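You operate a simulated robot arm through the tools that you are given. There is no shell and no other tool. Be economical: measure what you need, move in short steps, check, and stop when the job is done.

You are at the controls of a simulated two-armed robot. One attempt, no reset.

Task
Pack the card's ball and the sachet in the black case; latch it.
Fine: both latches shut; the other ball stays where it lies.

Only the result counts: the job must be done as asked and must still hold three seconds after the hand-in. Knocking over, shifting, dropping, spilling or breaking anything else fails it.

Robot
Two 7-joint arms with two-finger parallel grippers on one trunk, on a base that drives. Base frame: it is fixed to the floor where the robot stands at the start and does not move with it; the origin is under the middle of the robot, x ahead of it, y to its left, z up; the surface under the hand at the start is at about z = 800. Readings come in mm, degrees, newtons and seconds.
The left shoulder is at the start at [60, 143, 939], the right one opposite. With the tool pointing down near the work surface each hand reaches from about 320 to 740 mm from the robot's upright axis, wherever it stands, measured 20 degrees to its own side. Places, roughly: black case lid [800, 1200, 1000]; black case orange latch [500, 1100, 800]; black case yellow latch [500, 1300, 800]; large hollow of the black case [600, 1200, 800]; small hollow of the black case [700, 1100, 800]. Payload 1.57 kg a hand.
The TCP of each hand is the grasp point between the finger pads, 30 mm short of the fingertips. In the tool frame z runs along the fingers and y along their closing line. Largest opening 110 mm; finger width 24, thickness 12; the body of the gripper, 48 by 112 mm, starts 78 mm behind the TCP.
Orientation is that of the tool frame in the base frame, as [roll, pitch, yaw] about the fixed x, y, z axes, in that order (R = Rz(yaw) Ry(pitch) Rx(roll)). With the fingers straight down and closing along the base's y, the tool's x points along the base's -x, its y along +y and its z along -z.

Tools
- The arms move only by the tool nudge_tool. It takes "left_deltas", "right_deltas" or both (then of equal length, played together; a hand with none holds still); each is a list of rows, each a list of 7 numbers: the finger opening in mm, from 0 to 110, then the shift along the base's x, y, z in mm, then the turn, a rotation vector about the base's x, y, z in rad. In form: [[hand, tx, ty, tz, wx, wy, wz], ...]. A call has 1 to 8 rows; each row is the pose to reach, as a shift and turn from the pose commanded when the call began. Rows are played at 5 a second. More than 50 mm and 8.6 degrees between two rows, or a gripper value outside its range, and nothing of the call is played. Where a pose cannot be reached the arm comes as near as it can. A force on the tool above 40 N (or 10 N above the force at the start of the call, whichever is more), or a blocked arm, ends the call early, and 0.2 s more pass. The fingers move at their own pace (about 45 mm/s each) and stop on an object; they squeeze with about 30 N. The grip force told is the motor's: it shows also when the fingers shut on nothing. Time passes only in rows, and 0.2 s behind the last, so rows that repeat a pose let the fingers close. The reply holds the time, the measured pose of the TCP, the force on the tool along the base axes, the opening and the grip force, in the units named above and with some noise, with the torque about the TCP (base axes, N m) and any sound that the robot's microphone picked up.
- Cameras (640 x 400 px; columns grow to the right, rows downward): "scene" is now at [48.1, 17, 1551.5]; the picture's right is [0.34, -0.94, 0.00], its down [-0.75, -0.27, -0.60] and it looks along [0.56, 0.20, -0.80] (base axes); focal length 265 px, centre (320, 200). "left" rides on the left gripper at [70, -16, -141] in its tool frame; the picture's right is [0.23, 0.97, 0.00], its down [-0.86, 0.20, -0.48] and it looks along [-0.47, 0.11, 0.88] (tool axes); focal length 222 px, centre (320, 200). "right" rides on the right gripper at [70, 16, -141] in its tool frame; the picture's right is [-0.23, 0.97, 0.00], its down [-0.86, -0.20, -0.48] and it looks along [-0.47, -0.11, 0.88] (tool axes); focal length 222 px, centre (320, 200).
- get_image(camera): a new picture of that camera. It takes no simulated time.
- move_column(by): slides the trunk up (or, below 0, down) by that many mm; the arms and the scene camera ride with it, the base frame stays. It gives what a move gives, with no picture.
- roll_base(legs): drives the robot by 1 to 6 legs, each [ahead, left, turn to the left] in mm, mm and degrees, along the robot's own axes; the way and the turn of a leg run together, so that a leg with both is an arc; at most 1500 mm and 180 degrees a leg. The arms and the cameras ride along, it lands a little off, and it stops where it bumps. It gives what a move gives.
- aim_head(pan, tilt): turns the head with the scene camera to pan (to the left, within 86 degrees either way) and tilt (down, from -29 to 69), counted from straight ahead of the robot. It gives what a move gives.
- point_at(camera, pixels): for up to 12 pixels [column, row] of the newest picture of that camera ("zoom" is the newest enlarged one), the place [x, y, z] in the base frame of the surface seen there, good to about 2 mm, but the place of the scene camera against the robot may be out by one fixed shift of up to 18 mm in any direction. It takes no simulated time.
- zoom(camera, box): a new picture of the part [left, top, right, bottom] of that camera's present view, enlarged. It takes no simulated time.
- hand_in(): hands the job in; it is judged then, once.

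Work in short steps. Measure before you move; look again where a grasp or a placing could have gone wrong, and mend it. You have 80 turns and 70 pictures in all, those below and enlarged ones among them. Open the grippers and draw the arms clear of the work before you hand the job in, unless the task says otherwise; then end with one line.

The tools are called after "Emit:" by a JSON object that holds its "name" and its "arguments". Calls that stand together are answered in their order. nudge_tool: Moves the arms, as the interface text tells. Its arguments: {"type":"object","properties":{"left_deltas":{"type":"array","items":{"type":"array","items":{"type":"number"}}},"right_deltas":{"type":"array","items":{"type":"array","items":{"type":"number"}}}},"required":[]} The other tools are called the same way: move_column (by) slides the trunk up or down; roll_base (legs) drives the base; aim_head (pan, tilt) turns the head that bears the scene camera; get_image (camera) takes a picture; point_at (camera, pixels) gives the place of the surface under pixels of a picture; zoom (camera, box) takes an enlarged picture of a part of a camera's view; hand_in () hands the job in.

At the start:

```text
t: 0.0
left_position: [391.0, 359.0, 1050.2]
left_orientation: [-179.9, 0.0, -180.0]
left_wrist_force: [0.0, 0.4, 0.6]
left_moment: [-0.03, -0.03, 0.04]
left_grip_width: 109.8
left_grip_force: 0.1
right_position: [545.9, -138.7, 1099.7]
right_orientation: [-179.9, 0.3, -180.0]
right_wrist_force: [-0.3, 0.2, 0.4]
right_moment: [0.01, -0.03, -0.04]
right_grip_width: 110.0
right_grip_force: 0.0
trunk travel left (down, up): [-538.0, 52.0]
robot x, y, heading: [-0.3, 0.1, 0.3]
head pan, tilt: [19.6, 53.2]
```

scene: 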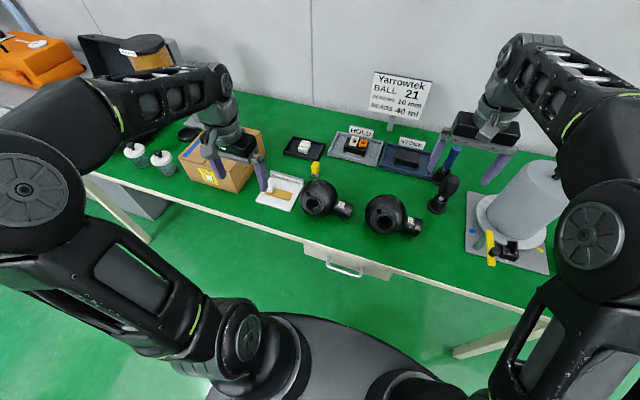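
right: 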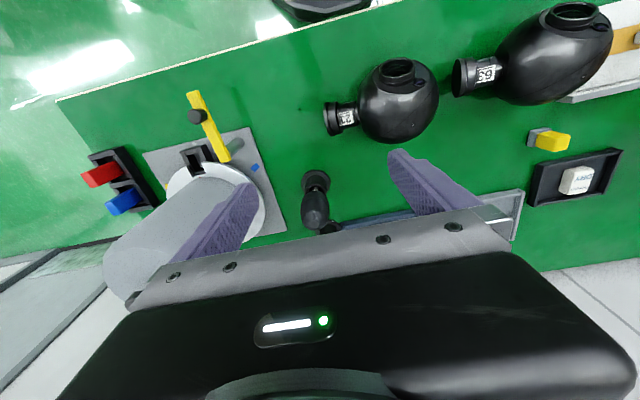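
left: 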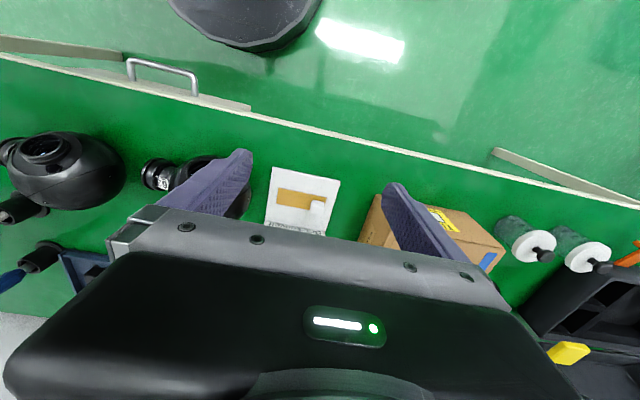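

The scene shows a sign card at about (402,95), two balls at (322,197) and (388,213), a white sachet at (280,190). I zoom on these to read them.

Emit:
{"name": "zoom", "arguments": {"camera": "scene", "box": [340, 60, 460, 135]}}

Emit:
{"name": "zoom", "arguments": {"camera": "scene", "box": [250, 120, 470, 258]}}

Emit:
{"name": "zoom", "arguments": {"camera": "right", "box": [300, 0, 640, 212]}}

Emit:
{"name": "aim_head", "arguments": {"pan": 60, "tilt": 35}}

```text
5.33 times, centred on (400, 98) of scene
```

zoom: 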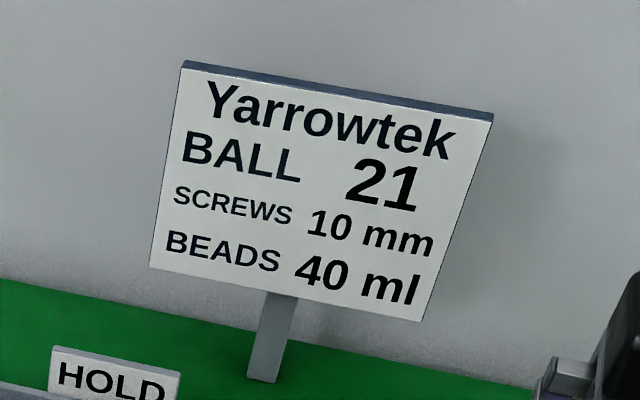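

```text
2.90 times, centred on (360, 189) of scene
```

zoom: 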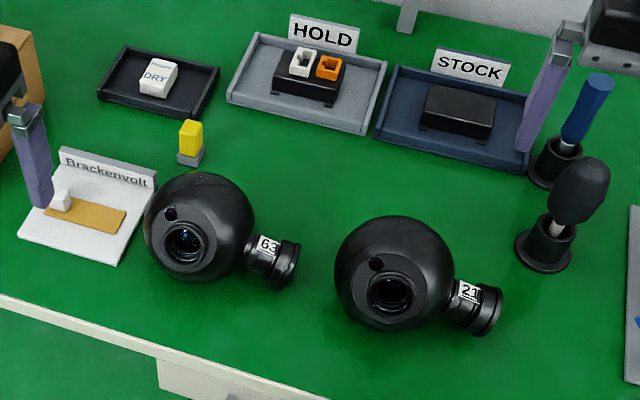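

```text
1.88 times, centred on (470, 106) of right
```

zoom: 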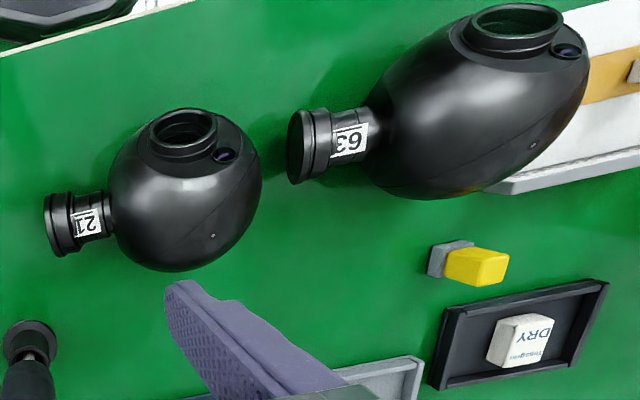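

```text
t: 1.1
left_position: [391.0, 359.2, 1051.1]
left_orientation: [180.0, 0.0, -180.0]
left_wrist_force: [-0.1, -0.2, -0.4]
left_moment: [0.01, 0.01, 0.01]
left_grip_width: 109.9
left_grip_force: 0.1
right_position: [546.2, -138.1, 1101.4]
right_orientation: [-179.9, 0.3, -179.9]
right_wrist_force: [-0.2, -1.1, -0.6]
right_moment: [-0.02, -0.03, 0.03]
right_grip_width: 110.1
right_grip_force: 0.0
trunk travel left (down, up): [-538.0, 52.0]
robot x, y, heading: [-2.7, -1.2, -0.3]
head pan, tilt: [60.0, 35.0]
```

Ball 21 is the right-hand one and the sachet is the "DRY" packet in the black tray. Now I look at the case.

Emit:
{"name": "get_image", "arguments": {"camera": "scene"}}

Emit:
{"name": "point_at", "arguments": {"camera": "right", "pixels": [[398, 68], [410, 100], [345, 117], [335, 120], [355, 115], [578, 180], [368, 110], [436, 110], [530, 200], [620, 155], [400, 140], [315, 210]]}}

```text
63 pictures are left
```

scene: 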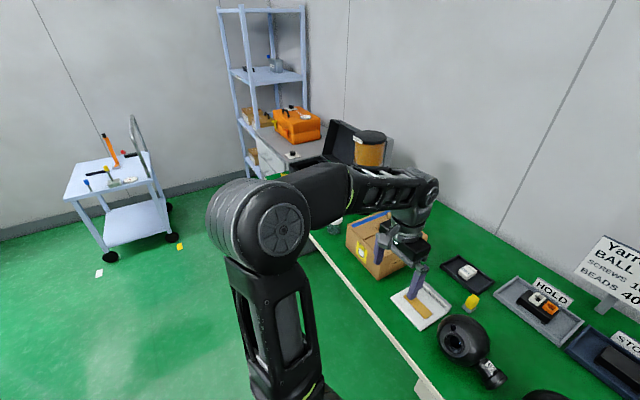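

```text
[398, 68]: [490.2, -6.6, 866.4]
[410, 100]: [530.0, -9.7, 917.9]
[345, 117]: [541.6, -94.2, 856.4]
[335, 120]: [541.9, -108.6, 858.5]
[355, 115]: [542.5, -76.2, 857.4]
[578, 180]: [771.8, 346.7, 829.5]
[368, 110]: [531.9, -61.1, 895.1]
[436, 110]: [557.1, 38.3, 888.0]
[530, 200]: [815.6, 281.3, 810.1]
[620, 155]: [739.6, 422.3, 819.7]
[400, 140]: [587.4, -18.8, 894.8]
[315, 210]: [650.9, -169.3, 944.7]
```

The case is at about (350,150), partly hidden by the arm. I zoom there and on ball 21 area.

Emit:
{"name": "zoom", "arguments": {"camera": "scene", "box": [230, 80, 430, 205]}}

Emit:
{"name": "zoom", "arguments": {"camera": "right", "box": [310, 40, 460, 160]}}

```text
3.20 times, centred on (330, 142) of scene
```

zoom: 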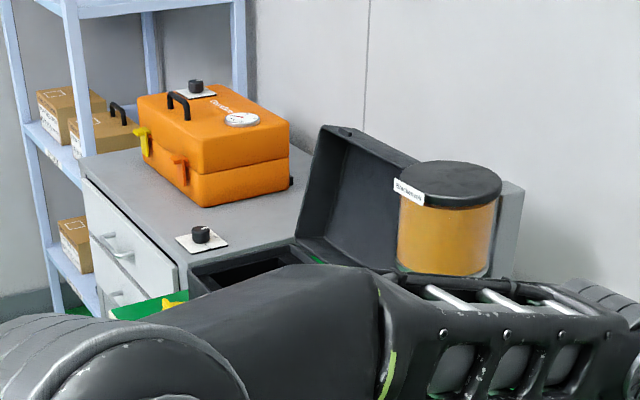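

```text
3.33 times, centred on (385, 100) of right
```

zoom: 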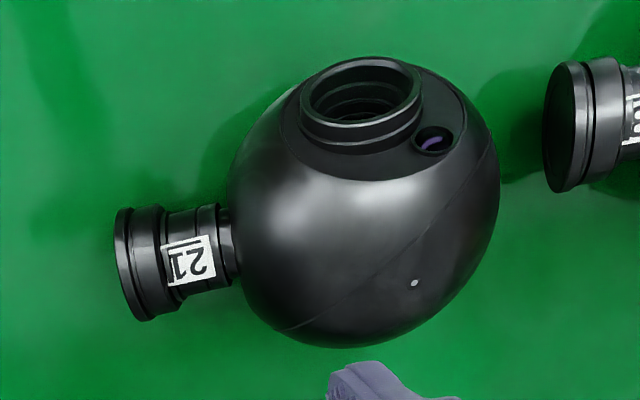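

Measure the ball's shape on the enlarged picture.

Emit:
{"name": "point_at", "arguments": {"camera": "zoom", "pixels": [[235, 200], [300, 250], [400, 250], [490, 200], [450, 300], [300, 330], [400, 335], [360, 200], [185, 220], [150, 220], [122, 260], [360, 130]]}}

Emit:
{"name": "aim_head", "arguments": {"pan": 0, "tilt": 50}}

Emit:
{"name": "get_image", "arguments": {"camera": "scene"}}

```text
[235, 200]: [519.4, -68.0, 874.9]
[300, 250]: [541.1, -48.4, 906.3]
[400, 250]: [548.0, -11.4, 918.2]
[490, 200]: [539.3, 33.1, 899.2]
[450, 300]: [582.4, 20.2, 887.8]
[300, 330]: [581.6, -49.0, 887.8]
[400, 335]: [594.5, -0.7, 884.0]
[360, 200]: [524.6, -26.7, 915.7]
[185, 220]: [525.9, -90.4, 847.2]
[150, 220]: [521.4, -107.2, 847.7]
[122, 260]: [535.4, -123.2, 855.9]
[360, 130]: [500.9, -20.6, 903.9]
```

```text
t: 2.4
left_position: [390.2, 357.9, 1049.4]
left_orientation: [180.0, -0.1, 180.0]
left_wrist_force: [-0.3, 0.0, 0.2]
left_moment: [0.02, -0.01, 0.01]
left_grip_width: 109.9
left_grip_force: 0.1
right_position: [544.7, -138.3, 1100.8]
right_orientation: [180.0, 0.1, -180.0]
right_wrist_force: [-1.2, -0.3, 0.2]
right_moment: [0.0, -0.01, 0.0]
right_grip_width: 109.9
right_grip_force: 0.0
trunk travel left (down, up): [-538.0, 52.0]
robot x, y, heading: [-3.3, 1.7, 0.1]
head pan, tilt: [0.0, 50.0]
```

```text
60 pictures are left
```

scene: 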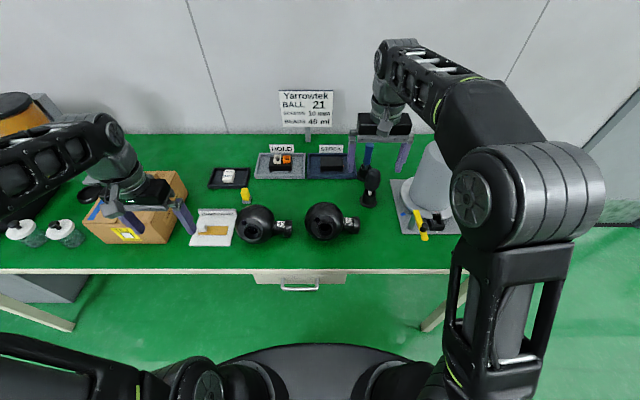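

Ball 21 is about 118 mm wide, wider than the opening, so the neck (axis near x 541, y −100, z 841) is the handle. First I drive left to see the case.

Emit:
{"name": "roll_base", "arguments": {"legs": [[0, 750, 0]]}}

Emit:
{"name": "aim_head", "arguments": {"pan": 38, "tilt": 42}}

Emit:
{"name": "get_image", "arguments": {"camera": "scene"}}

Emit:
{"name": "get_image", "arguments": {"camera": "left"}}

```text
t: 6.4
left_position: [399.3, 1105.5, 1050.8]
left_orientation: [180.0, -0.1, 179.4]
left_wrist_force: [0.4, 1.1, 0.6]
left_moment: [-0.01, 0.0, 0.03]
left_grip_width: 110.4
left_grip_force: 0.1
right_position: [547.0, 605.2, 1101.7]
right_orientation: [-180.0, 0.4, 179.5]
right_wrist_force: [0.0, -0.9, 1.1]
right_moment: [0.04, 0.03, 0.03]
right_grip_width: 109.9
right_grip_force: 0.0
trunk travel left (down, up): [-538.0, 52.0]
robot x, y, heading: [3.5, 748.0, -0.6]
head pan, tilt: [0.0, 50.0]
```

```text
t: 7.5
left_position: [399.2, 1102.7, 1050.6]
left_orientation: [-180.0, -0.1, 179.4]
left_wrist_force: [0.3, -0.3, -0.6]
left_moment: [-0.01, 0.03, -0.02]
left_grip_width: 109.9
left_grip_force: 0.1
right_position: [548.5, 606.1, 1100.2]
right_orientation: [-180.0, 0.2, 179.4]
right_wrist_force: [0.3, 0.6, 0.5]
right_moment: [0.03, -0.04, 0.0]
right_grip_width: 110.1
right_grip_force: 0.0
trunk travel left (down, up): [-538.0, 52.0]
robot x, y, heading: [5.0, 747.9, -0.7]
head pan, tilt: [38.0, 42.0]
```

```text
59 pictures are left
```

scene: 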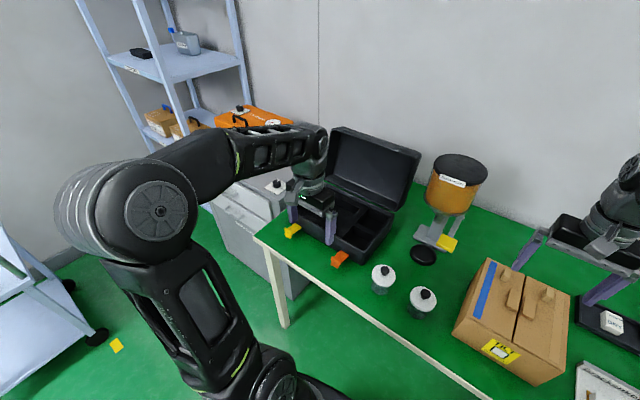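

```text
58 pictures are left
```

left: 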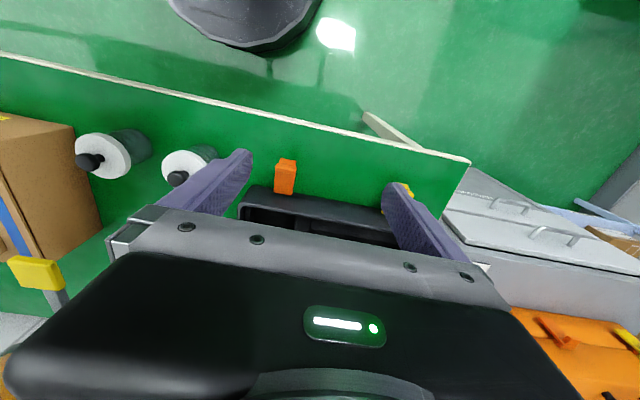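

The case at (355,195) is open, latches at (340,258) and (292,231). I retract the left hand a bit to the right/back to see into it, then zoom.

Emit:
{"name": "nudge_tool", "arguments": {"left_deltas": [[110, -20, -45, 10, 0, 0, 0], [110, -30, -90, 20, 0, 0, 0], [110, -40, -135, 30, 0, 0, 0], [110, -50, -180, 40, 0, 0, 0], [110, -50, -220, 40, 0, 0, 0]]}}

Emit:
{"name": "zoom", "arguments": {"camera": "scene", "box": [260, 120, 460, 275]}}

```text
refused: row 1 steps farther than a row can; nothing moved
```

```text
2.58 times, centred on (360, 198) of scene
```

zoom: 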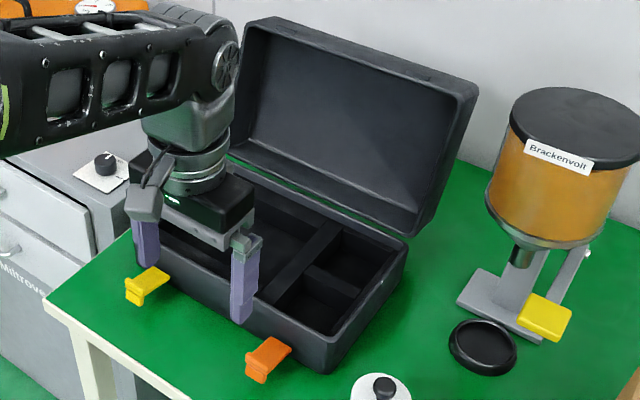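

Retry with smaller rows.

Emit:
{"name": "nudge_tool", "arguments": {"left_deltas": [[110, -10, -45, 10, 0, 0, 0], [110, -20, -90, 20, 0, 0, 0], [110, -30, -135, 30, 0, 0, 0], [110, -40, -180, 40, 0, 0, 0], [110, -50, -225, 40, 0, 0, 0], [110, -50, -260, 40, 0, 0, 0]]}}

Emit:
{"name": "zoom", "arguments": {"camera": "scene", "box": [260, 120, 460, 275]}}

```text
t: 8.9
left_position: [349.6, 844.5, 1089.2]
left_orientation: [-180.0, 0.0, 179.4]
left_wrist_force: [0.7, -1.6, -0.4]
left_moment: [-0.02, 0.04, 0.03]
left_grip_width: 110.0
left_grip_force: 0.0
right_position: [548.3, 606.3, 1100.9]
right_orientation: [-180.0, 0.2, 179.4]
right_wrist_force: [-0.1, -0.4, -0.2]
right_moment: [0.01, 0.05, 0.02]
right_grip_width: 110.0
right_grip_force: 0.0
trunk travel left (down, up): [-538.0, 52.0]
robot x, y, heading: [8.2, 753.1, -0.6]
head pan, tilt: [38.0, 42.0]
```

```text
2.58 times, centred on (360, 198) of scene
```

zoom: 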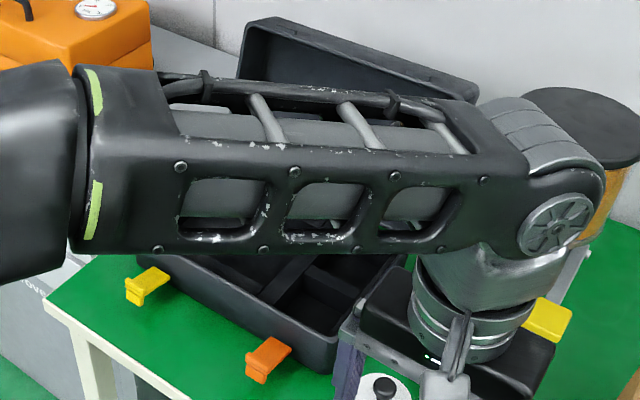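

Arm now blocks worse; I swing the left hand out to the left instead.

Emit:
{"name": "nudge_tool", "arguments": {"left_deltas": [[110, 0, 49, 0, 0, 0, 0], [110, 0, 98, 0, 0, 0, 0], [110, 0, 147, 0, 0, 0, 0], [110, 0, 196, 0, 0, 0, 0], [110, 0, 245, 0, 0, 0, 0], [110, 0, 294, 0, 0, 0, 0], [110, 0, 343, 0, 0, 0, 0], [110, 0, 392, 0, 0, 0, 0]]}}

Emit:
{"name": "nudge_tool", "arguments": {"left_deltas": [[110, -30, 39, 0, 0, 0, 0], [110, -60, 78, 0, 0, 0, 0], [110, -90, 117, 0, 0, 0, 0]]}}

Emit:
{"name": "zoom", "arguments": {"camera": "scene", "box": [260, 120, 460, 275]}}

```text
t: 10.7
left_position: [348.7, 1236.4, 1091.1]
left_orientation: [-179.9, 0.0, 179.5]
left_wrist_force: [-0.4, 0.7, -0.6]
left_moment: [0.01, 0.01, 0.01]
left_grip_width: 110.1
left_grip_force: 0.0
right_position: [548.9, 606.9, 1100.3]
right_orientation: [-179.9, 0.2, 179.5]
right_wrist_force: [0.3, 0.1, 0.2]
right_moment: [0.03, 0.01, 0.03]
right_grip_width: 110.0
right_grip_force: 0.2
trunk travel left (down, up): [-538.0, 52.0]
robot x, y, heading: [2.6, 745.6, -0.5]
head pan, tilt: [38.0, 42.0]
```

```text
t: 11.5
left_position: [258.1, 1355.5, 1090.5]
left_orientation: [179.9, 0.1, 179.3]
left_wrist_force: [-0.7, 0.4, -0.4]
left_moment: [-0.03, -0.02, 0.0]
left_grip_width: 110.2
left_grip_force: 0.1
right_position: [547.4, 606.7, 1101.2]
right_orientation: [180.0, 0.3, 179.4]
right_wrist_force: [0.1, 0.0, 0.4]
right_moment: [-0.02, 0.01, -0.03]
right_grip_width: 110.2
right_grip_force: 0.1
trunk travel left (down, up): [-538.0, 52.0]
robot x, y, heading: [2.2, 750.8, -0.5]
head pan, tilt: [38.0, 42.0]
```

```text
2.58 times, centred on (360, 198) of scene
```

zoom: 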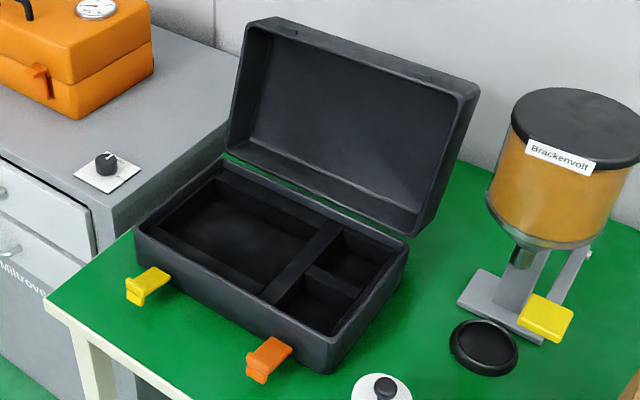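

Clear view now. Measure case rim, hollows, lid and latches on the zoom.

Emit:
{"name": "point_at", "arguments": {"camera": "zoom", "pixels": [[138, 228], [325, 355], [404, 248], [225, 170], [225, 235], [300, 262], [345, 245], [318, 290], [320, 272], [120, 200], [272, 20], [470, 95]]}}

Emit:
{"name": "point_at", "arguments": {"camera": "zoom", "pixels": [[158, 272], [132, 294], [282, 345], [258, 372], [185, 270], [260, 230], [200, 215], [262, 290], [170, 232], [310, 230], [235, 215], [360, 265]]}}

```text
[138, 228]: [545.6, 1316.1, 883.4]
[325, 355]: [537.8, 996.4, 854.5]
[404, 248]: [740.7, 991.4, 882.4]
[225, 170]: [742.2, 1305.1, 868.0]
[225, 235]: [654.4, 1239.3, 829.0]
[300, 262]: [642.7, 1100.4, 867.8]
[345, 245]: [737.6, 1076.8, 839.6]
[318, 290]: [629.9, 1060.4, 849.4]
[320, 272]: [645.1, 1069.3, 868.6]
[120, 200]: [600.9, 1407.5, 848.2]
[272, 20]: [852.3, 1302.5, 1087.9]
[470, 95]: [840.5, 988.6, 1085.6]
```

```text
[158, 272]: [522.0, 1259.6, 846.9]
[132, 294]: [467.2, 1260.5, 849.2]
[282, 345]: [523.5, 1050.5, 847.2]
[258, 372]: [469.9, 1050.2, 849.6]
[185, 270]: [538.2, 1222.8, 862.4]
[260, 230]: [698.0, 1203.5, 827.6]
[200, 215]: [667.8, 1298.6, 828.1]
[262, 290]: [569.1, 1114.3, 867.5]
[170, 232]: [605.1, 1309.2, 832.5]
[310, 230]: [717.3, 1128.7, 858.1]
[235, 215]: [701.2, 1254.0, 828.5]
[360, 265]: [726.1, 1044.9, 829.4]
```

Case: rim x 537–745, y 990–1318, z 883; large hollow y 1115–1305 floor 828; small hollow behind right near (730,1050). I drive back to near the ball and check the base clearance to the table.

Emit:
{"name": "roll_base", "arguments": {"legs": [[0, -690, 0.5]]}}

Emit:
{"name": "aim_head", "arguments": {"pan": 0, "tilt": 60}}

Emit:
{"name": "get_image", "arguments": {"camera": "scene"}}

Emit:
{"name": "get_image", "arguments": {"camera": "right"}}

```text
t: 15.2
left_position: [252.7, 678.0, 1093.2]
left_orientation: [-180.0, 0.0, 179.0]
left_wrist_force: [0.4, 0.9, 0.0]
left_moment: [-0.02, 0.01, -0.02]
left_grip_width: 110.0
left_grip_force: 0.1
right_position: [537.4, -72.2, 1100.5]
right_orientation: [179.9, 0.3, 179.0]
right_wrist_force: [0.0, 0.7, 0.2]
right_moment: [0.01, 0.01, -0.02]
right_grip_width: 110.0
right_grip_force: 0.1
trunk travel left (down, up): [-538.0, 52.0]
robot x, y, heading: [-3.1, 78.6, -0.9]
head pan, tilt: [38.0, 42.0]
```

```text
t: 16.2
left_position: [251.7, 679.4, 1092.0]
left_orientation: [-179.9, 0.0, 179.0]
left_wrist_force: [0.4, 0.1, 0.1]
left_moment: [0.0, -0.02, -0.01]
left_grip_width: 110.1
left_grip_force: 0.0
right_position: [537.8, -70.7, 1100.2]
right_orientation: [180.0, 0.3, 179.0]
right_wrist_force: [0.5, -0.2, 0.5]
right_moment: [-0.01, 0.0, 0.02]
right_grip_width: 110.2
right_grip_force: 0.1
trunk travel left (down, up): [-538.0, 52.0]
robot x, y, heading: [-8.7, 77.5, -1.1]
head pan, tilt: [0.0, 60.0]
```

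```text
54 pictures are left
```

scene: 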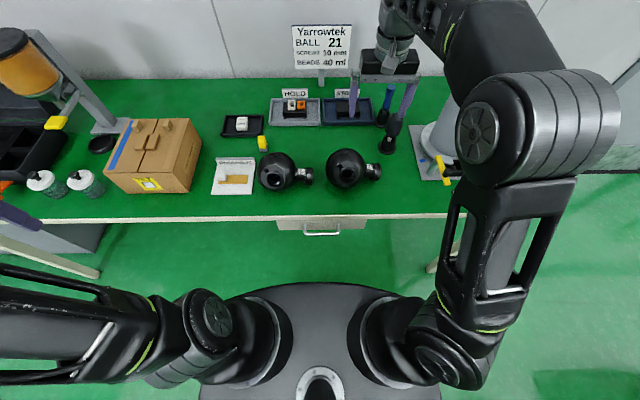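

```text
53 pictures are left
```

right: 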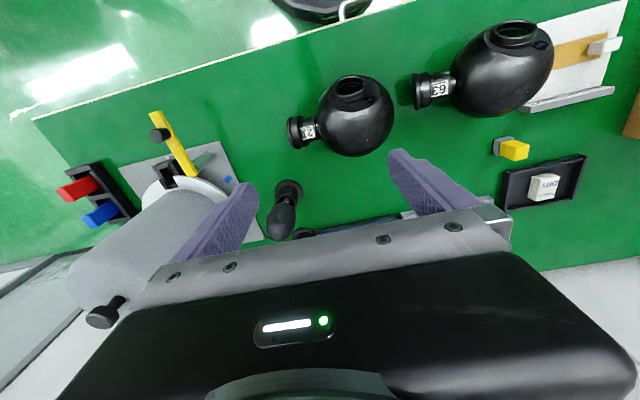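

Measure body front (320,285), table edge and drawer handle for clearance, plus fresh ball/sachet points with the right camera.

Emit:
{"name": "point_at", "arguments": {"camera": "scene", "pixels": [[320, 290], [320, 217], [322, 233], [320, 250]]}}

Emit:
{"name": "point_at", "arguments": {"camera": "right", "pixels": [[309, 130], [300, 132], [290, 135], [320, 127], [542, 185], [553, 190], [575, 165], [545, 202], [360, 120], [435, 88], [352, 20]]}}

Emit:
{"name": "zoom", "arguments": {"camera": "right", "box": [270, 60, 410, 170]}}

```text
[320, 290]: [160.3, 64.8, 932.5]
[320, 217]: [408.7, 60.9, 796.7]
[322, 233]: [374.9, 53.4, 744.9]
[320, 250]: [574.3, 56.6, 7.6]
```

```text
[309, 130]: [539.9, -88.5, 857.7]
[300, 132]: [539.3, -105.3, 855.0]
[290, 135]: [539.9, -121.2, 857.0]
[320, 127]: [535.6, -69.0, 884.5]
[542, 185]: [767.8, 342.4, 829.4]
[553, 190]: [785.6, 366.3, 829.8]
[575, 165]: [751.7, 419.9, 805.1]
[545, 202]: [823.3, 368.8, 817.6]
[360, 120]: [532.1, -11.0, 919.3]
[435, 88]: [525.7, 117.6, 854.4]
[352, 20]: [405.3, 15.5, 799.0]
```

```text
3.64 times, centred on (340, 115) of right
```

zoom: 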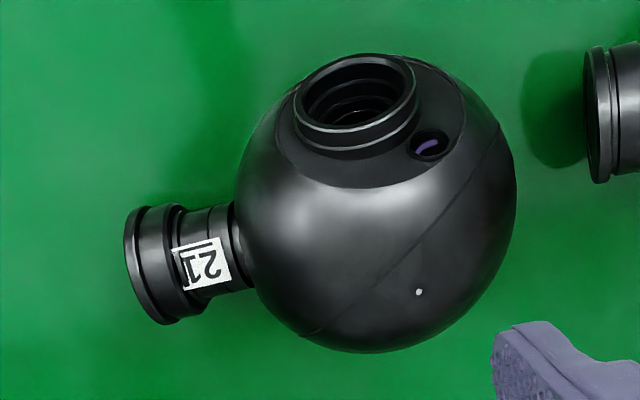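

Body front is at x≈165 and the handle at 370, so I can drive 135 ahead safely.

Emit:
{"name": "roll_base", "arguments": {"legs": [[135, 0, 1]]}}

Emit:
{"name": "get_image", "arguments": {"camera": "right"}}

```text
t: 17.5
left_position: [381.5, 682.9, 1090.4]
left_orientation: [180.0, -0.1, 179.8]
left_wrist_force: [0.2, -0.9, 0.1]
left_moment: [0.03, 0.03, 0.01]
left_grip_width: 110.0
left_grip_force: 0.1
right_position: [676.0, -64.8, 1100.7]
right_orientation: [-179.9, 0.1, 179.8]
right_wrist_force: [0.7, -0.1, -0.1]
right_moment: [0.03, 0.02, -0.01]
right_grip_width: 110.1
right_grip_force: 0.1
trunk travel left (down, up): [-538.0, 52.0]
robot x, y, heading: [133.4, 76.7, -0.1]
head pan, tilt: [0.0, 60.0]
```

```text
51 pictures are left
```

right: 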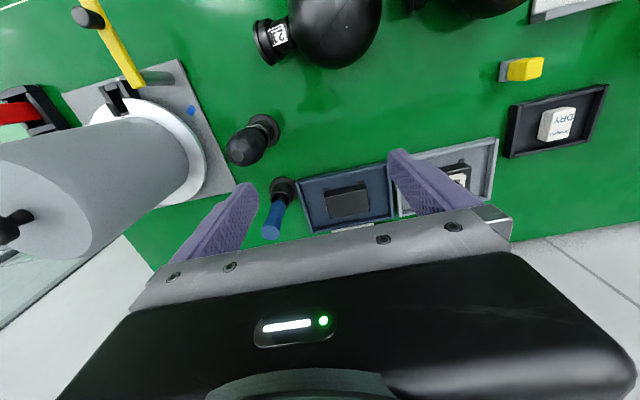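

I bring the right hand over the neck while turning it +90° about z so the fingers close along x.

Emit:
{"name": "nudge_tool", "arguments": {"right_deltas": [[110, -20, -5, 0, 0, 0, 0.14], [110, -40, -8, 0, 0, 0, 0.28], [110, -60, -11, 0, 0, 0, 0.42], [110, -80, -14, 0, 0, 0, 0.56], [110, -100, -17, 0, 0, 0, 0.7], [110, -120, -20, 0, 0, 0, 0.84], [110, -130, -24, 0, 0, 0, 0.98], [110, -136, -29, 0, 0, 0, 1.12]]}}

Emit:
{"name": "nudge_tool", "arguments": {"right_deltas": [[100, 0, 0, -20, 0, 0, 0.14], [90, 0, 0, -40, 0, 0, 0.28], [80, 0, 0, -60, 0, 0, 0.42], [80, 0, 0, -80, 0, 0, 0.454]]}}

Emit:
{"name": "get_image", "arguments": {"camera": "right"}}

```text
t: 19.3
left_position: [379.5, 680.8, 1091.6]
left_orientation: [180.0, 0.0, 179.8]
left_wrist_force: [-0.3, 0.4, -1.1]
left_moment: [0.0, 0.02, 0.0]
left_grip_width: 109.8
left_grip_force: 0.1
right_position: [537.8, -94.3, 1100.9]
right_orientation: [-180.0, 0.3, -115.9]
right_wrist_force: [-0.4, -0.7, 0.6]
right_moment: [0.0, 0.01, 0.0]
right_grip_width: 110.0
right_grip_force: 0.0
trunk travel left (down, up): [-538.0, 52.0]
robot x, y, heading: [134.5, 72.5, -0.1]
head pan, tilt: [0.0, 60.0]
```

```text
t: 20.3
left_position: [380.1, 680.5, 1091.5]
left_orientation: [180.0, 0.0, 179.7]
left_wrist_force: [-0.6, 0.0, 0.0]
left_moment: [0.0, 0.0, 0.01]
left_grip_width: 110.2
left_grip_force: 0.0
right_position: [538.2, -93.9, 1022.2]
right_orientation: [180.0, 0.4, -90.0]
right_wrist_force: [0.4, 0.0, -0.4]
right_moment: [-0.02, -0.02, -0.01]
right_grip_width: 79.9
right_grip_force: 0.0
trunk travel left (down, up): [-538.0, 52.0]
robot x, y, heading: [130.0, 73.6, -0.4]
head pan, tilt: [0.0, 60.0]
```

```text
50 pictures are left
```

right: 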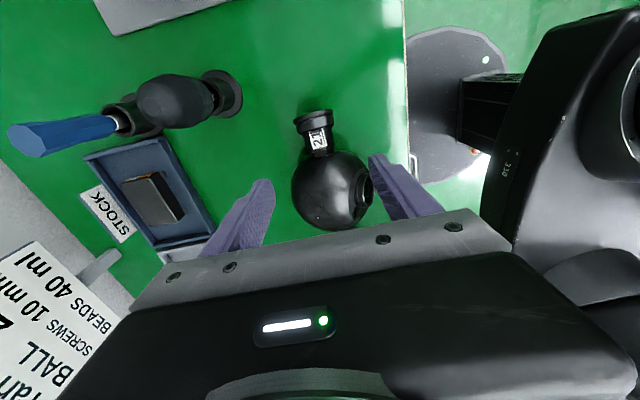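

The neck at (320,140) shows clearly; I measure it.

Emit:
{"name": "zoom", "arguments": {"camera": "right", "box": [270, 90, 400, 240]}}

Emit:
{"name": "point_at", "arguments": {"camera": "right", "pixels": [[312, 116], [318, 130], [319, 143], [320, 152], [307, 140], [330, 140], [300, 127], [333, 123], [325, 190]]}}

```text
2.67 times, centred on (335, 165) of right
```

zoom: 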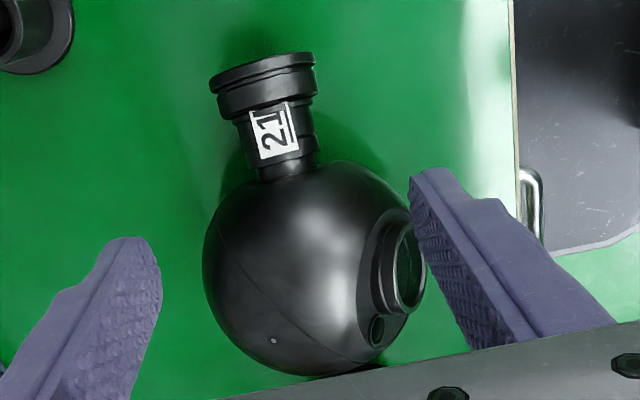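

```text
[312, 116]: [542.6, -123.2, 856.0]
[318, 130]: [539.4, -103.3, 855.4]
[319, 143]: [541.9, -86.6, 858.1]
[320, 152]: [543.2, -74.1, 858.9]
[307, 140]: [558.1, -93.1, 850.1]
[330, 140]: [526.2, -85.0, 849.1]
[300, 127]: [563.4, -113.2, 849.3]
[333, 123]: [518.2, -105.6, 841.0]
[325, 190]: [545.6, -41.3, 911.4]
```

Neck narrow part: y −100…−75, x≈542, axis z≈838. I descend with the opening at 64.

Emit:
{"name": "nudge_tool", "arguments": {"right_deltas": [[64, 4, 6, -40, 0, 0, 0], [64, 4, 6, -80, 0, 0, 0], [64, 4, 6, -120, 0, 0, 0], [64, 4, 6, -150, 0, 0, 0], [64, 4, 6, -170, 0, 0, 0], [64, 4, 6, -184, 0, 0, 0], [64, 4, 6, -184, 0, 0, 0]]}}

Emit:
{"name": "get_image", "arguments": {"camera": "right"}}

```text
t: 21.9
left_position: [379.2, 679.8, 1091.3]
left_orientation: [180.0, 0.0, 179.8]
left_wrist_force: [-0.3, -0.1, 0.0]
left_moment: [0.0, -0.04, -0.02]
left_grip_width: 109.8
left_grip_force: 0.0
right_position: [542.4, -89.3, 836.9]
right_orientation: [-180.0, 0.3, -90.1]
right_wrist_force: [-0.8, -0.3, 0.0]
right_moment: [0.0, 0.04, -0.01]
right_grip_width: 64.2
right_grip_force: 0.0
trunk travel left (down, up): [-538.0, 52.0]
robot x, y, heading: [132.3, 76.5, -0.1]
head pan, tilt: [0.0, 60.0]
```

```text
48 pictures are left
```

right: 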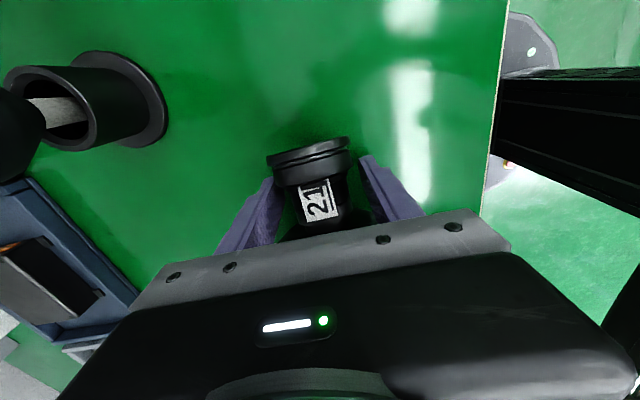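

Fingers straddle the neck behind the flange. Close and lift a little.

Emit:
{"name": "nudge_tool", "arguments": {"right_deltas": [[0, 0, 0, 0, 0, 0, 0], [0, 0, 0, 0, 0, 0, 0], [0, 0, 0, 0, 0, 0, 0], [0, 0, 0, 0, 0, 0, 0], [0, 0, 0, 10, 0, 0, 0], [0, 0, 0, 20, 0, 0, 0], [0, 0, 0, 20, 0, 0, 0]]}}

Emit:
{"name": "get_image", "arguments": {"camera": "right"}}

Emit:
{"name": "get_image", "arguments": {"camera": "scene"}}

```text
t: 23.5
left_position: [380.3, 679.7, 1091.5]
left_orientation: [-179.9, 0.0, 179.8]
left_wrist_force: [-0.6, 0.1, -0.5]
left_moment: [0.0, 0.01, -0.03]
left_grip_width: 110.1
left_grip_force: 0.1
right_position: [542.4, -87.2, 856.1]
right_orientation: [179.9, 0.3, -90.1]
right_wrist_force: [1.1, -0.1, -4.8]
right_moment: [-0.14, 0.01, 0.0]
right_grip_width: 43.7
right_grip_force: 30.0
trunk travel left (down, up): [-538.0, 52.0]
robot x, y, heading: [131.2, 73.7, -0.4]
head pan, tilt: [0.0, 60.0]
```

```text
47 pictures are left
```

right: 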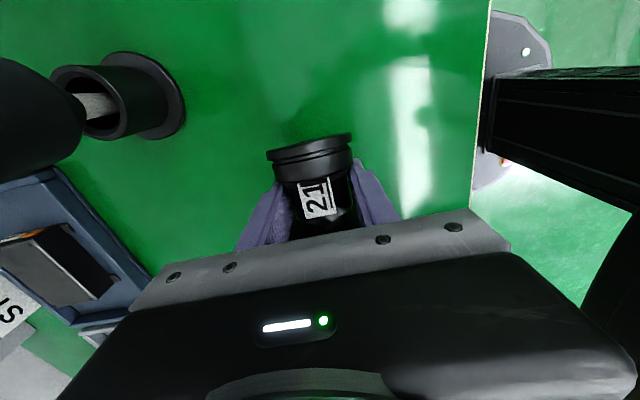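

```text
46 pictures are left
```

scene: 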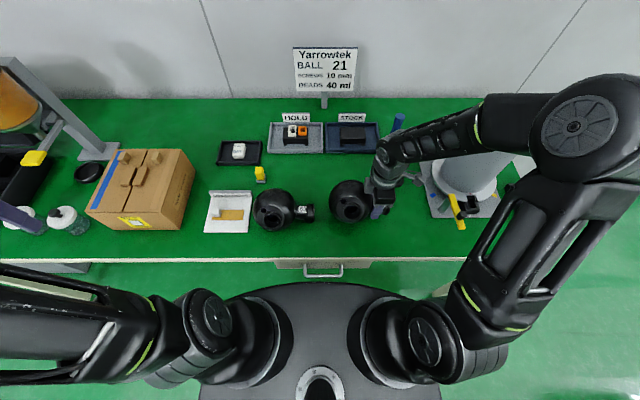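

It holds at 43.7 mm with ~5 N load. Lift further and check the tilt.

Emit:
{"name": "nudge_tool", "arguments": {"right_deltas": [[0, 0, 0, 20, 0, 0, 0], [0, 0, 0, 40, 0, 0, 0], [0, 0, 0, 65, 0, 0, 0], [0, 0, 0, 95, 0, 0, 0], [0, 0, 0, 130, 0, 0, 0], [0, 0, 0, 165, 0, 0, 0], [0, 0, 0, 180, 0, 0, 0], [0, 0, 0, 180, 0, 0, 0]]}}

Emit:
{"name": "zoom", "arguments": {"camera": "scene", "box": [240, 100, 480, 260]}}

Emit:
{"name": "get_image", "arguments": {"camera": "right"}}

```text
t: 25.3
left_position: [379.4, 680.2, 1091.6]
left_orientation: [180.0, -0.1, 179.8]
left_wrist_force: [-0.6, 0.6, 0.2]
left_moment: [0.03, 0.0, 0.0]
left_grip_width: 109.9
left_grip_force: 0.1
right_position: [543.0, -88.0, 1036.4]
right_orientation: [-180.0, 0.3, -90.1]
right_wrist_force: [-0.8, -1.0, -4.0]
right_moment: [-0.18, 0.01, 0.0]
right_grip_width: 43.9
right_grip_force: 30.2
trunk travel left (down, up): [-538.0, 52.0]
robot x, y, heading: [128.9, 72.4, -0.0]
head pan, tilt: [0.0, 60.0]
```

```text
2.50 times, centred on (360, 180) of scene
```

zoom: 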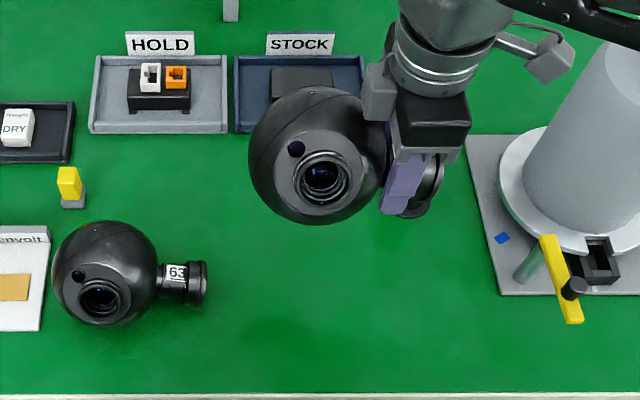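

```text
44 pictures are left
```

right: 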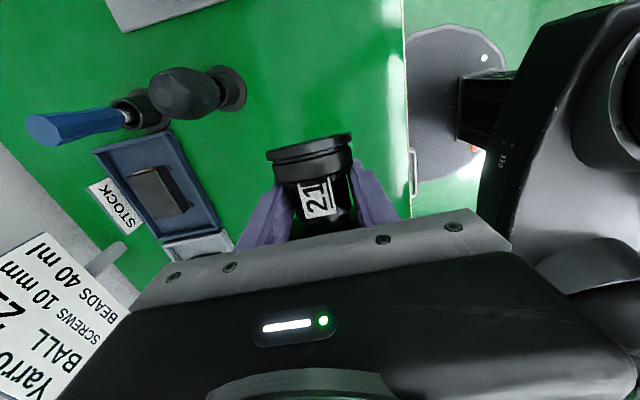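

Ball held firmly without swinging. Now left hand toward the sachet at about (775,352).

Emit:
{"name": "nudge_tool", "arguments": {"left_deltas": [[110, 34, -35, 0, 0, 0, 0], [110, 68, -70, 0, 0, 0, 0], [110, 102, -105, 0, 0, 0, 0], [110, 136, -140, 0, 0, 0, 0], [110, 170, -175, 0, 0, 0, 0], [110, 204, -210, 0, 0, 0, 0], [110, 238, -245, 0, 0, 0, 0], [110, 272, -280, 0, 0, 0, 0]]}}

Emit:
{"name": "nudge_tool", "arguments": {"left_deltas": [[90, 20, -10, -30, 0, 0, 0], [80, 40, -20, -60, 0, 0, 0], [70, 60, -30, -90, 0, 0, 0]]}}

Emit:
{"name": "get_image", "arguments": {"camera": "left"}}

```text
t: 27.1
left_position: [653.4, 402.9, 1092.2]
left_orientation: [180.0, 0.0, 179.7]
left_wrist_force: [-0.1, -0.8, 0.2]
left_moment: [0.0, 0.05, -0.01]
left_grip_width: 110.1
left_grip_force: 0.1
right_position: [544.4, -88.7, 1036.1]
right_orientation: [179.9, 0.2, -90.1]
right_wrist_force: [-0.4, -0.8, -5.4]
right_moment: [-0.16, 0.02, 0.01]
right_grip_width: 43.8
right_grip_force: 30.2
trunk travel left (down, up): [-538.0, 52.0]
robot x, y, heading: [131.3, 75.2, -0.1]
head pan, tilt: [0.0, 60.0]
```

```text
t: 27.9
left_position: [715.1, 371.0, 999.9]
left_orientation: [180.0, -0.1, 179.9]
left_wrist_force: [0.0, 0.0, 0.1]
left_moment: [0.01, 0.03, 0.02]
left_grip_width: 69.8
left_grip_force: 0.0
right_position: [543.3, -89.9, 1035.8]
right_orientation: [179.9, 0.3, -90.1]
right_wrist_force: [0.3, -1.3, -4.6]
right_moment: [-0.16, 0.0, 0.02]
right_grip_width: 43.8
right_grip_force: 30.2
trunk travel left (down, up): [-538.0, 52.0]
robot x, y, heading: [131.0, 74.7, -0.4]
head pan, tilt: [0.0, 60.0]
```

```text
43 pictures are left
```

left: 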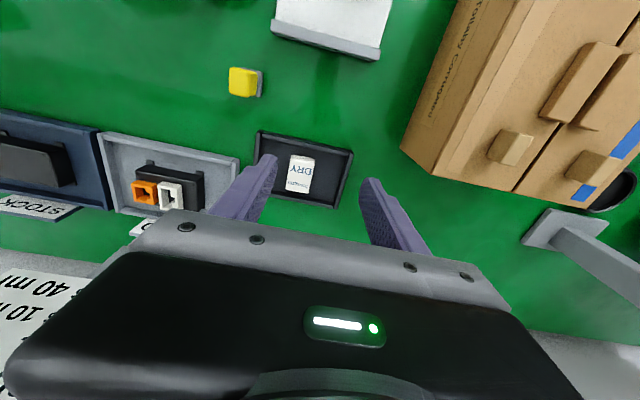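

Sachet at (300,175), visible in the tray between the fingers. Measure it.

Emit:
{"name": "zoom", "arguments": {"camera": "left", "box": [240, 115, 370, 225]}}

Emit:
{"name": "point_at", "arguments": {"camera": "left", "pixels": [[301, 172], [292, 157], [312, 160], [288, 187], [308, 191], [258, 134], [350, 152], [335, 205], [325, 170], [275, 170]]}}

```text
3.64 times, centred on (305, 170) of left
```

zoom: 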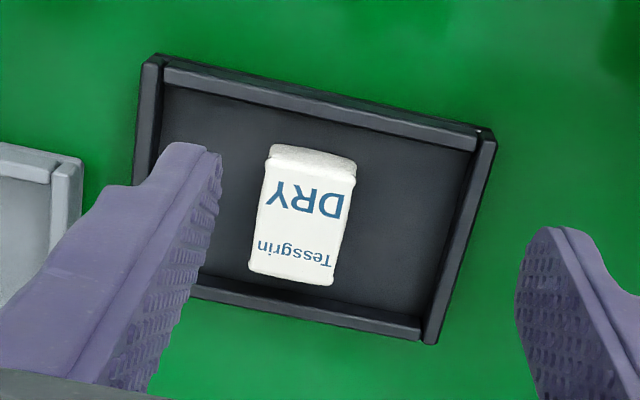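

```text
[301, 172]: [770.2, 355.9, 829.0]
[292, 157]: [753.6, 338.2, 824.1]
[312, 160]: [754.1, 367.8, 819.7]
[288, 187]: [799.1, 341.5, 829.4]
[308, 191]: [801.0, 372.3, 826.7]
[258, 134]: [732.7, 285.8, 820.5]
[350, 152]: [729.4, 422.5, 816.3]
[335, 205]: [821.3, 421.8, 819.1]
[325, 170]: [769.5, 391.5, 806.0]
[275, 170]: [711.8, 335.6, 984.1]
```

Sachet centre ≈ (777,356), 33 wide in y, top z 829, floor 805. Descend with opening 70 to TCP z 840.

Emit:
{"name": "nudge_tool", "arguments": {"left_deltas": [[70, 30, -8, -35, 0, 0, 0], [70, 62, -15, -70, 0, 0, 0], [70, 62, -15, -105, 0, 0, 0], [70, 62, -15, -135, 0, 0, 0], [70, 62, -15, -152, 0, 0, 0], [70, 62, -15, -160, 0, 0, 0], [70, 62, -15, -160, 0, 0, 0]]}}

Emit:
{"name": "get_image", "arguments": {"camera": "left"}}

```text
t: 29.5
left_position: [775.4, 355.4, 841.8]
left_orientation: [-180.0, 0.0, 179.8]
left_wrist_force: [0.7, 0.2, -0.3]
left_moment: [-0.04, -0.03, -0.02]
left_grip_width: 69.9
left_grip_force: 0.0
right_position: [543.4, -89.3, 1036.0]
right_orientation: [179.9, 0.3, -90.1]
right_wrist_force: [0.0, -0.8, -4.0]
right_moment: [-0.16, 0.0, 0.01]
right_grip_width: 43.9
right_grip_force: 30.3
trunk travel left (down, up): [-538.0, 52.0]
robot x, y, heading: [131.2, 76.0, -0.2]
head pan, tilt: [0.0, 60.0]
```

```text
41 pictures are left
```

left: 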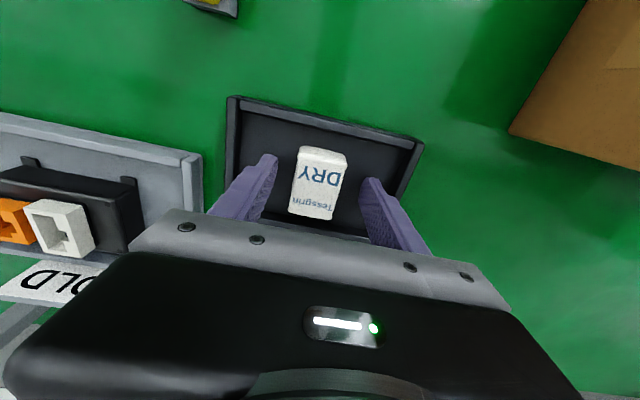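

Sachet sits between the fingers. Close and lift.

Emit:
{"name": "nudge_tool", "arguments": {"left_deltas": [[0, 0, 0, 0, 0, 0, 0], [0, 0, 0, 0, 0, 0, 0], [0, 0, 0, 0, 0, 0, 0], [0, 0, 0, 0, 0, 0, 0], [0, 0, 0, 15, 0, 0, 0], [0, 0, 0, 40, 0, 0, 0], [0, -10, 0, 80, 0, 0, 0], [0, -30, 0, 120, 0, 0, 0]]}}

Emit:
{"name": "get_image", "arguments": {"camera": "left"}}

```text
t: 31.3
left_position: [746.1, 355.4, 962.0]
left_orientation: [180.0, -0.1, 179.7]
left_wrist_force: [-0.1, -0.2, 0.5]
left_moment: [0.03, 0.0, -0.02]
left_grip_width: 36.4
left_grip_force: 29.8
right_position: [543.0, -88.7, 1036.7]
right_orientation: [179.9, 0.2, -90.1]
right_wrist_force: [-0.5, 0.9, -3.3]
right_moment: [-0.18, -0.01, 0.02]
right_grip_width: 43.9
right_grip_force: 29.7
trunk travel left (down, up): [-538.0, 52.0]
robot x, y, heading: [131.1, 74.5, -0.2]
head pan, tilt: [0.0, 60.0]
```

```text
40 pictures are left
```

left: 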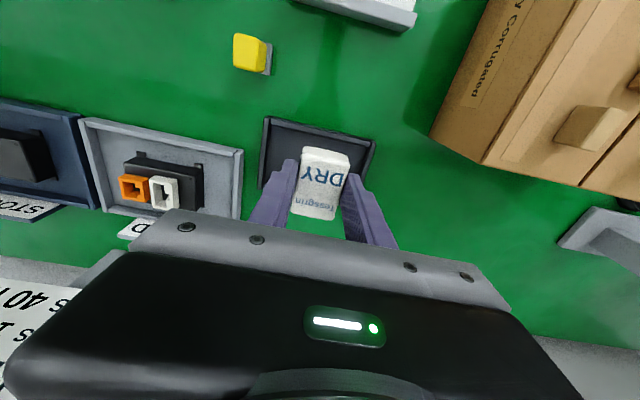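

Sachet held (36 mm). Retract left high and raise the right, then back off and drive to the case.

Emit:
{"name": "nudge_tool", "arguments": {"left_deltas": [[0, -20, 0, 40, 0, 0, 0], [0, -50, 0, 80, 0, 0, 0], [0, -90, 0, 110, 0, 0, 0], [0, -130, 0, 138, 0, 0, 0], [0, -175, 0, 140, 0, 0, 0], [0, -220, 0, 140, 0, 0, 0], [0, -265, 0, 140, 0, 0, 0]], "right_deltas": [[0, 0, 0, 10, 0, 0, 0], [0, 0, 0, 20, 0, 0, 0], [0, 0, 0, 30, 0, 0, 0], [0, 0, 0, 40, 0, 0, 0], [0, 0, 0, 50, 0, 0, 0], [0, 0, 0, 55, 0, 0, 0], [0, 0, 0, 60, 0, 0, 0]]}}

Emit:
{"name": "roll_base", "arguments": {"legs": [[-130, 0, 0], [0, 600, 0], [0, 580, 0]]}}

Emit:
{"name": "aim_head", "arguments": {"pan": -5, "tilt": 50}}

Emit:
{"name": "get_image", "arguments": {"camera": "scene"}}

Emit:
{"name": "get_image", "arguments": {"camera": "right"}}

```text
t: 32.9
left_position: [478.0, 357.6, 1100.8]
left_orientation: [180.0, 0.1, 179.7]
left_wrist_force: [0.1, -0.9, -0.3]
left_moment: [0.0, 0.02, -0.02]
left_grip_width: 36.8
left_grip_force: 30.1
right_position: [541.4, -88.6, 1096.7]
right_orientation: [-180.0, 0.3, -90.1]
right_wrist_force: [-1.0, 0.4, -4.2]
right_moment: [-0.18, 0.01, 0.0]
right_grip_width: 43.9
right_grip_force: 30.3
trunk travel left (down, up): [-538.0, 52.0]
robot x, y, heading: [131.2, 75.4, -0.2]
head pan, tilt: [0.0, 60.0]
```

```text
t: 40.0
left_position: [349.7, 1504.3, 1100.4]
left_orientation: [180.0, -0.1, 179.9]
left_wrist_force: [-1.3, 0.5, 0.0]
left_moment: [0.03, -0.01, -0.04]
left_grip_width: 36.6
left_grip_force: 30.0
right_position: [413.9, 1059.1, 1096.1]
right_orientation: [-180.0, 0.2, -90.0]
right_wrist_force: [0.2, 0.1, -4.9]
right_moment: [-0.16, -0.01, 0.0]
right_grip_width: 43.9
right_grip_force: 30.1
trunk travel left (down, up): [-538.0, 52.0]
robot x, y, heading: [1.0, 1223.1, 0.1]
head pan, tilt: [0.0, 60.0]
```

```text
t: 40.7
left_position: [349.6, 1502.7, 1101.4]
left_orientation: [-180.0, 0.1, 179.8]
left_wrist_force: [-0.7, 1.3, -1.0]
left_moment: [0.01, 0.03, -0.01]
left_grip_width: 36.7
left_grip_force: 30.2
right_position: [413.2, 1058.7, 1096.3]
right_orientation: [180.0, 0.3, -90.0]
right_wrist_force: [-0.4, -0.1, -4.4]
right_moment: [-0.16, -0.02, 0.03]
right_grip_width: 44.1
right_grip_force: 29.5
trunk travel left (down, up): [-538.0, 52.0]
robot x, y, heading: [1.3, 1221.5, 0.1]
head pan, tilt: [-5.0, 50.0]
```

```text
39 pictures are left
```

scene: 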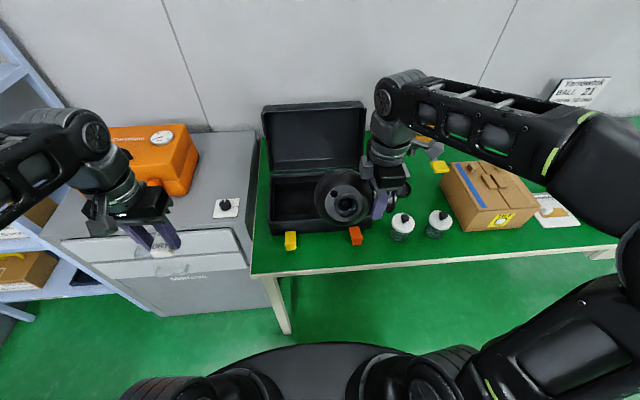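

```text
38 pictures are left
```

right: 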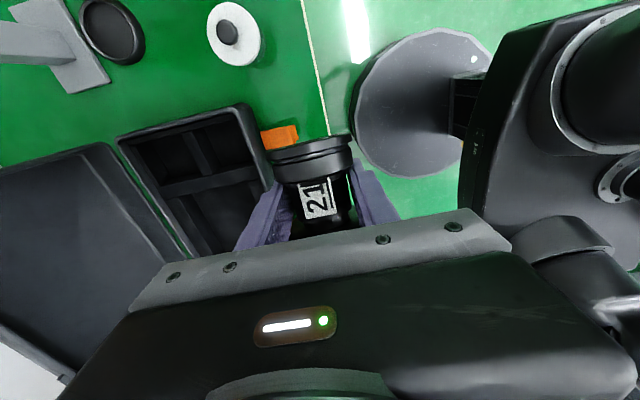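

Case seen by the right hand camera (calibrated); measure its rim, divider and hollow edges.

Emit:
{"name": "zoom", "arguments": {"camera": "right", "box": [100, 80, 320, 270]}}

Emit:
{"name": "zoom", "arguments": {"camera": "scene", "box": [250, 90, 400, 260]}}

```text
2.11 times, centred on (210, 175) of right
```

zoom: 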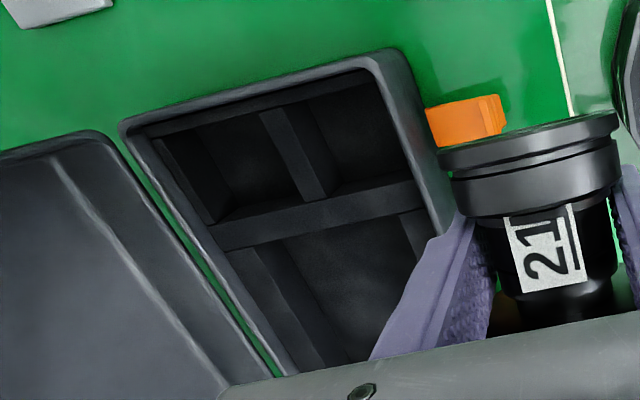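

```text
2.35 times, centred on (325, 175) of scene
```

zoom: 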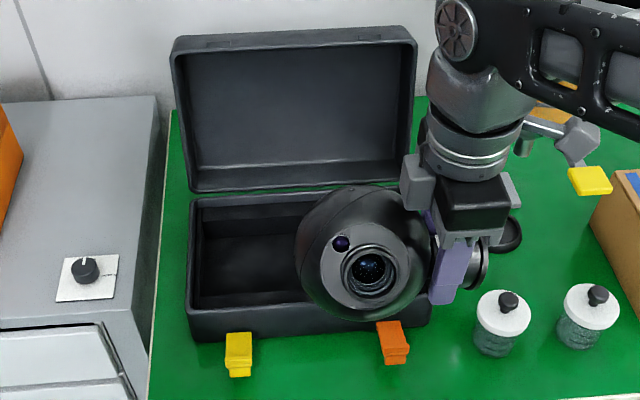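

Emit:
{"name": "point_at", "arguments": {"camera": "right", "pixels": [[233.7, 113.4], [117.6, 139.5], [200.5, 185.4], [162.6, 194], [174.5, 160.8], [196, 151], [181.6, 222.4], [229.5, 217.7], [252.7, 191.6], [250.3, 127.6], [153, 170], [295, 134.7]]}}

Emit:
{"name": "point_at", "arguments": {"camera": "zoom", "pixels": [[195, 205], [195, 330], [290, 190], [250, 205], [250, 222], [250, 260], [235, 298], [250, 308], [215, 260], [198, 260], [240, 345], [240, 372]]}}

```text
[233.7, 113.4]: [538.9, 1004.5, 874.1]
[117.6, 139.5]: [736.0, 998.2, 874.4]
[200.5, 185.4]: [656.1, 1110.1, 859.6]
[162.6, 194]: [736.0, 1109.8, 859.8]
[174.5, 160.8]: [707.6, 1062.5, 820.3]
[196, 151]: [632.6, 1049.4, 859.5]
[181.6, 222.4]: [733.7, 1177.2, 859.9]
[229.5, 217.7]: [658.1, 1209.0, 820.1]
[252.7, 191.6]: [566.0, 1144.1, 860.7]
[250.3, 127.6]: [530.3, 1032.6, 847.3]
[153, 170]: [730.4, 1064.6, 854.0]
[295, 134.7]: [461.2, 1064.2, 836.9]
```

```text
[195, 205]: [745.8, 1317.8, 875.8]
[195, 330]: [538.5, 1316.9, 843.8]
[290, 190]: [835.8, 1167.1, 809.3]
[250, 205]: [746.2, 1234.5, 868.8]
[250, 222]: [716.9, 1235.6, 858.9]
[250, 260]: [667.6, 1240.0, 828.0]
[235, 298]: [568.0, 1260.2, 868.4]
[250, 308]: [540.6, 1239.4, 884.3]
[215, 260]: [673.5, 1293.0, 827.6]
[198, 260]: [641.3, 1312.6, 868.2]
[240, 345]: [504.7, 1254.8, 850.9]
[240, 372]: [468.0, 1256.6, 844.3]
```

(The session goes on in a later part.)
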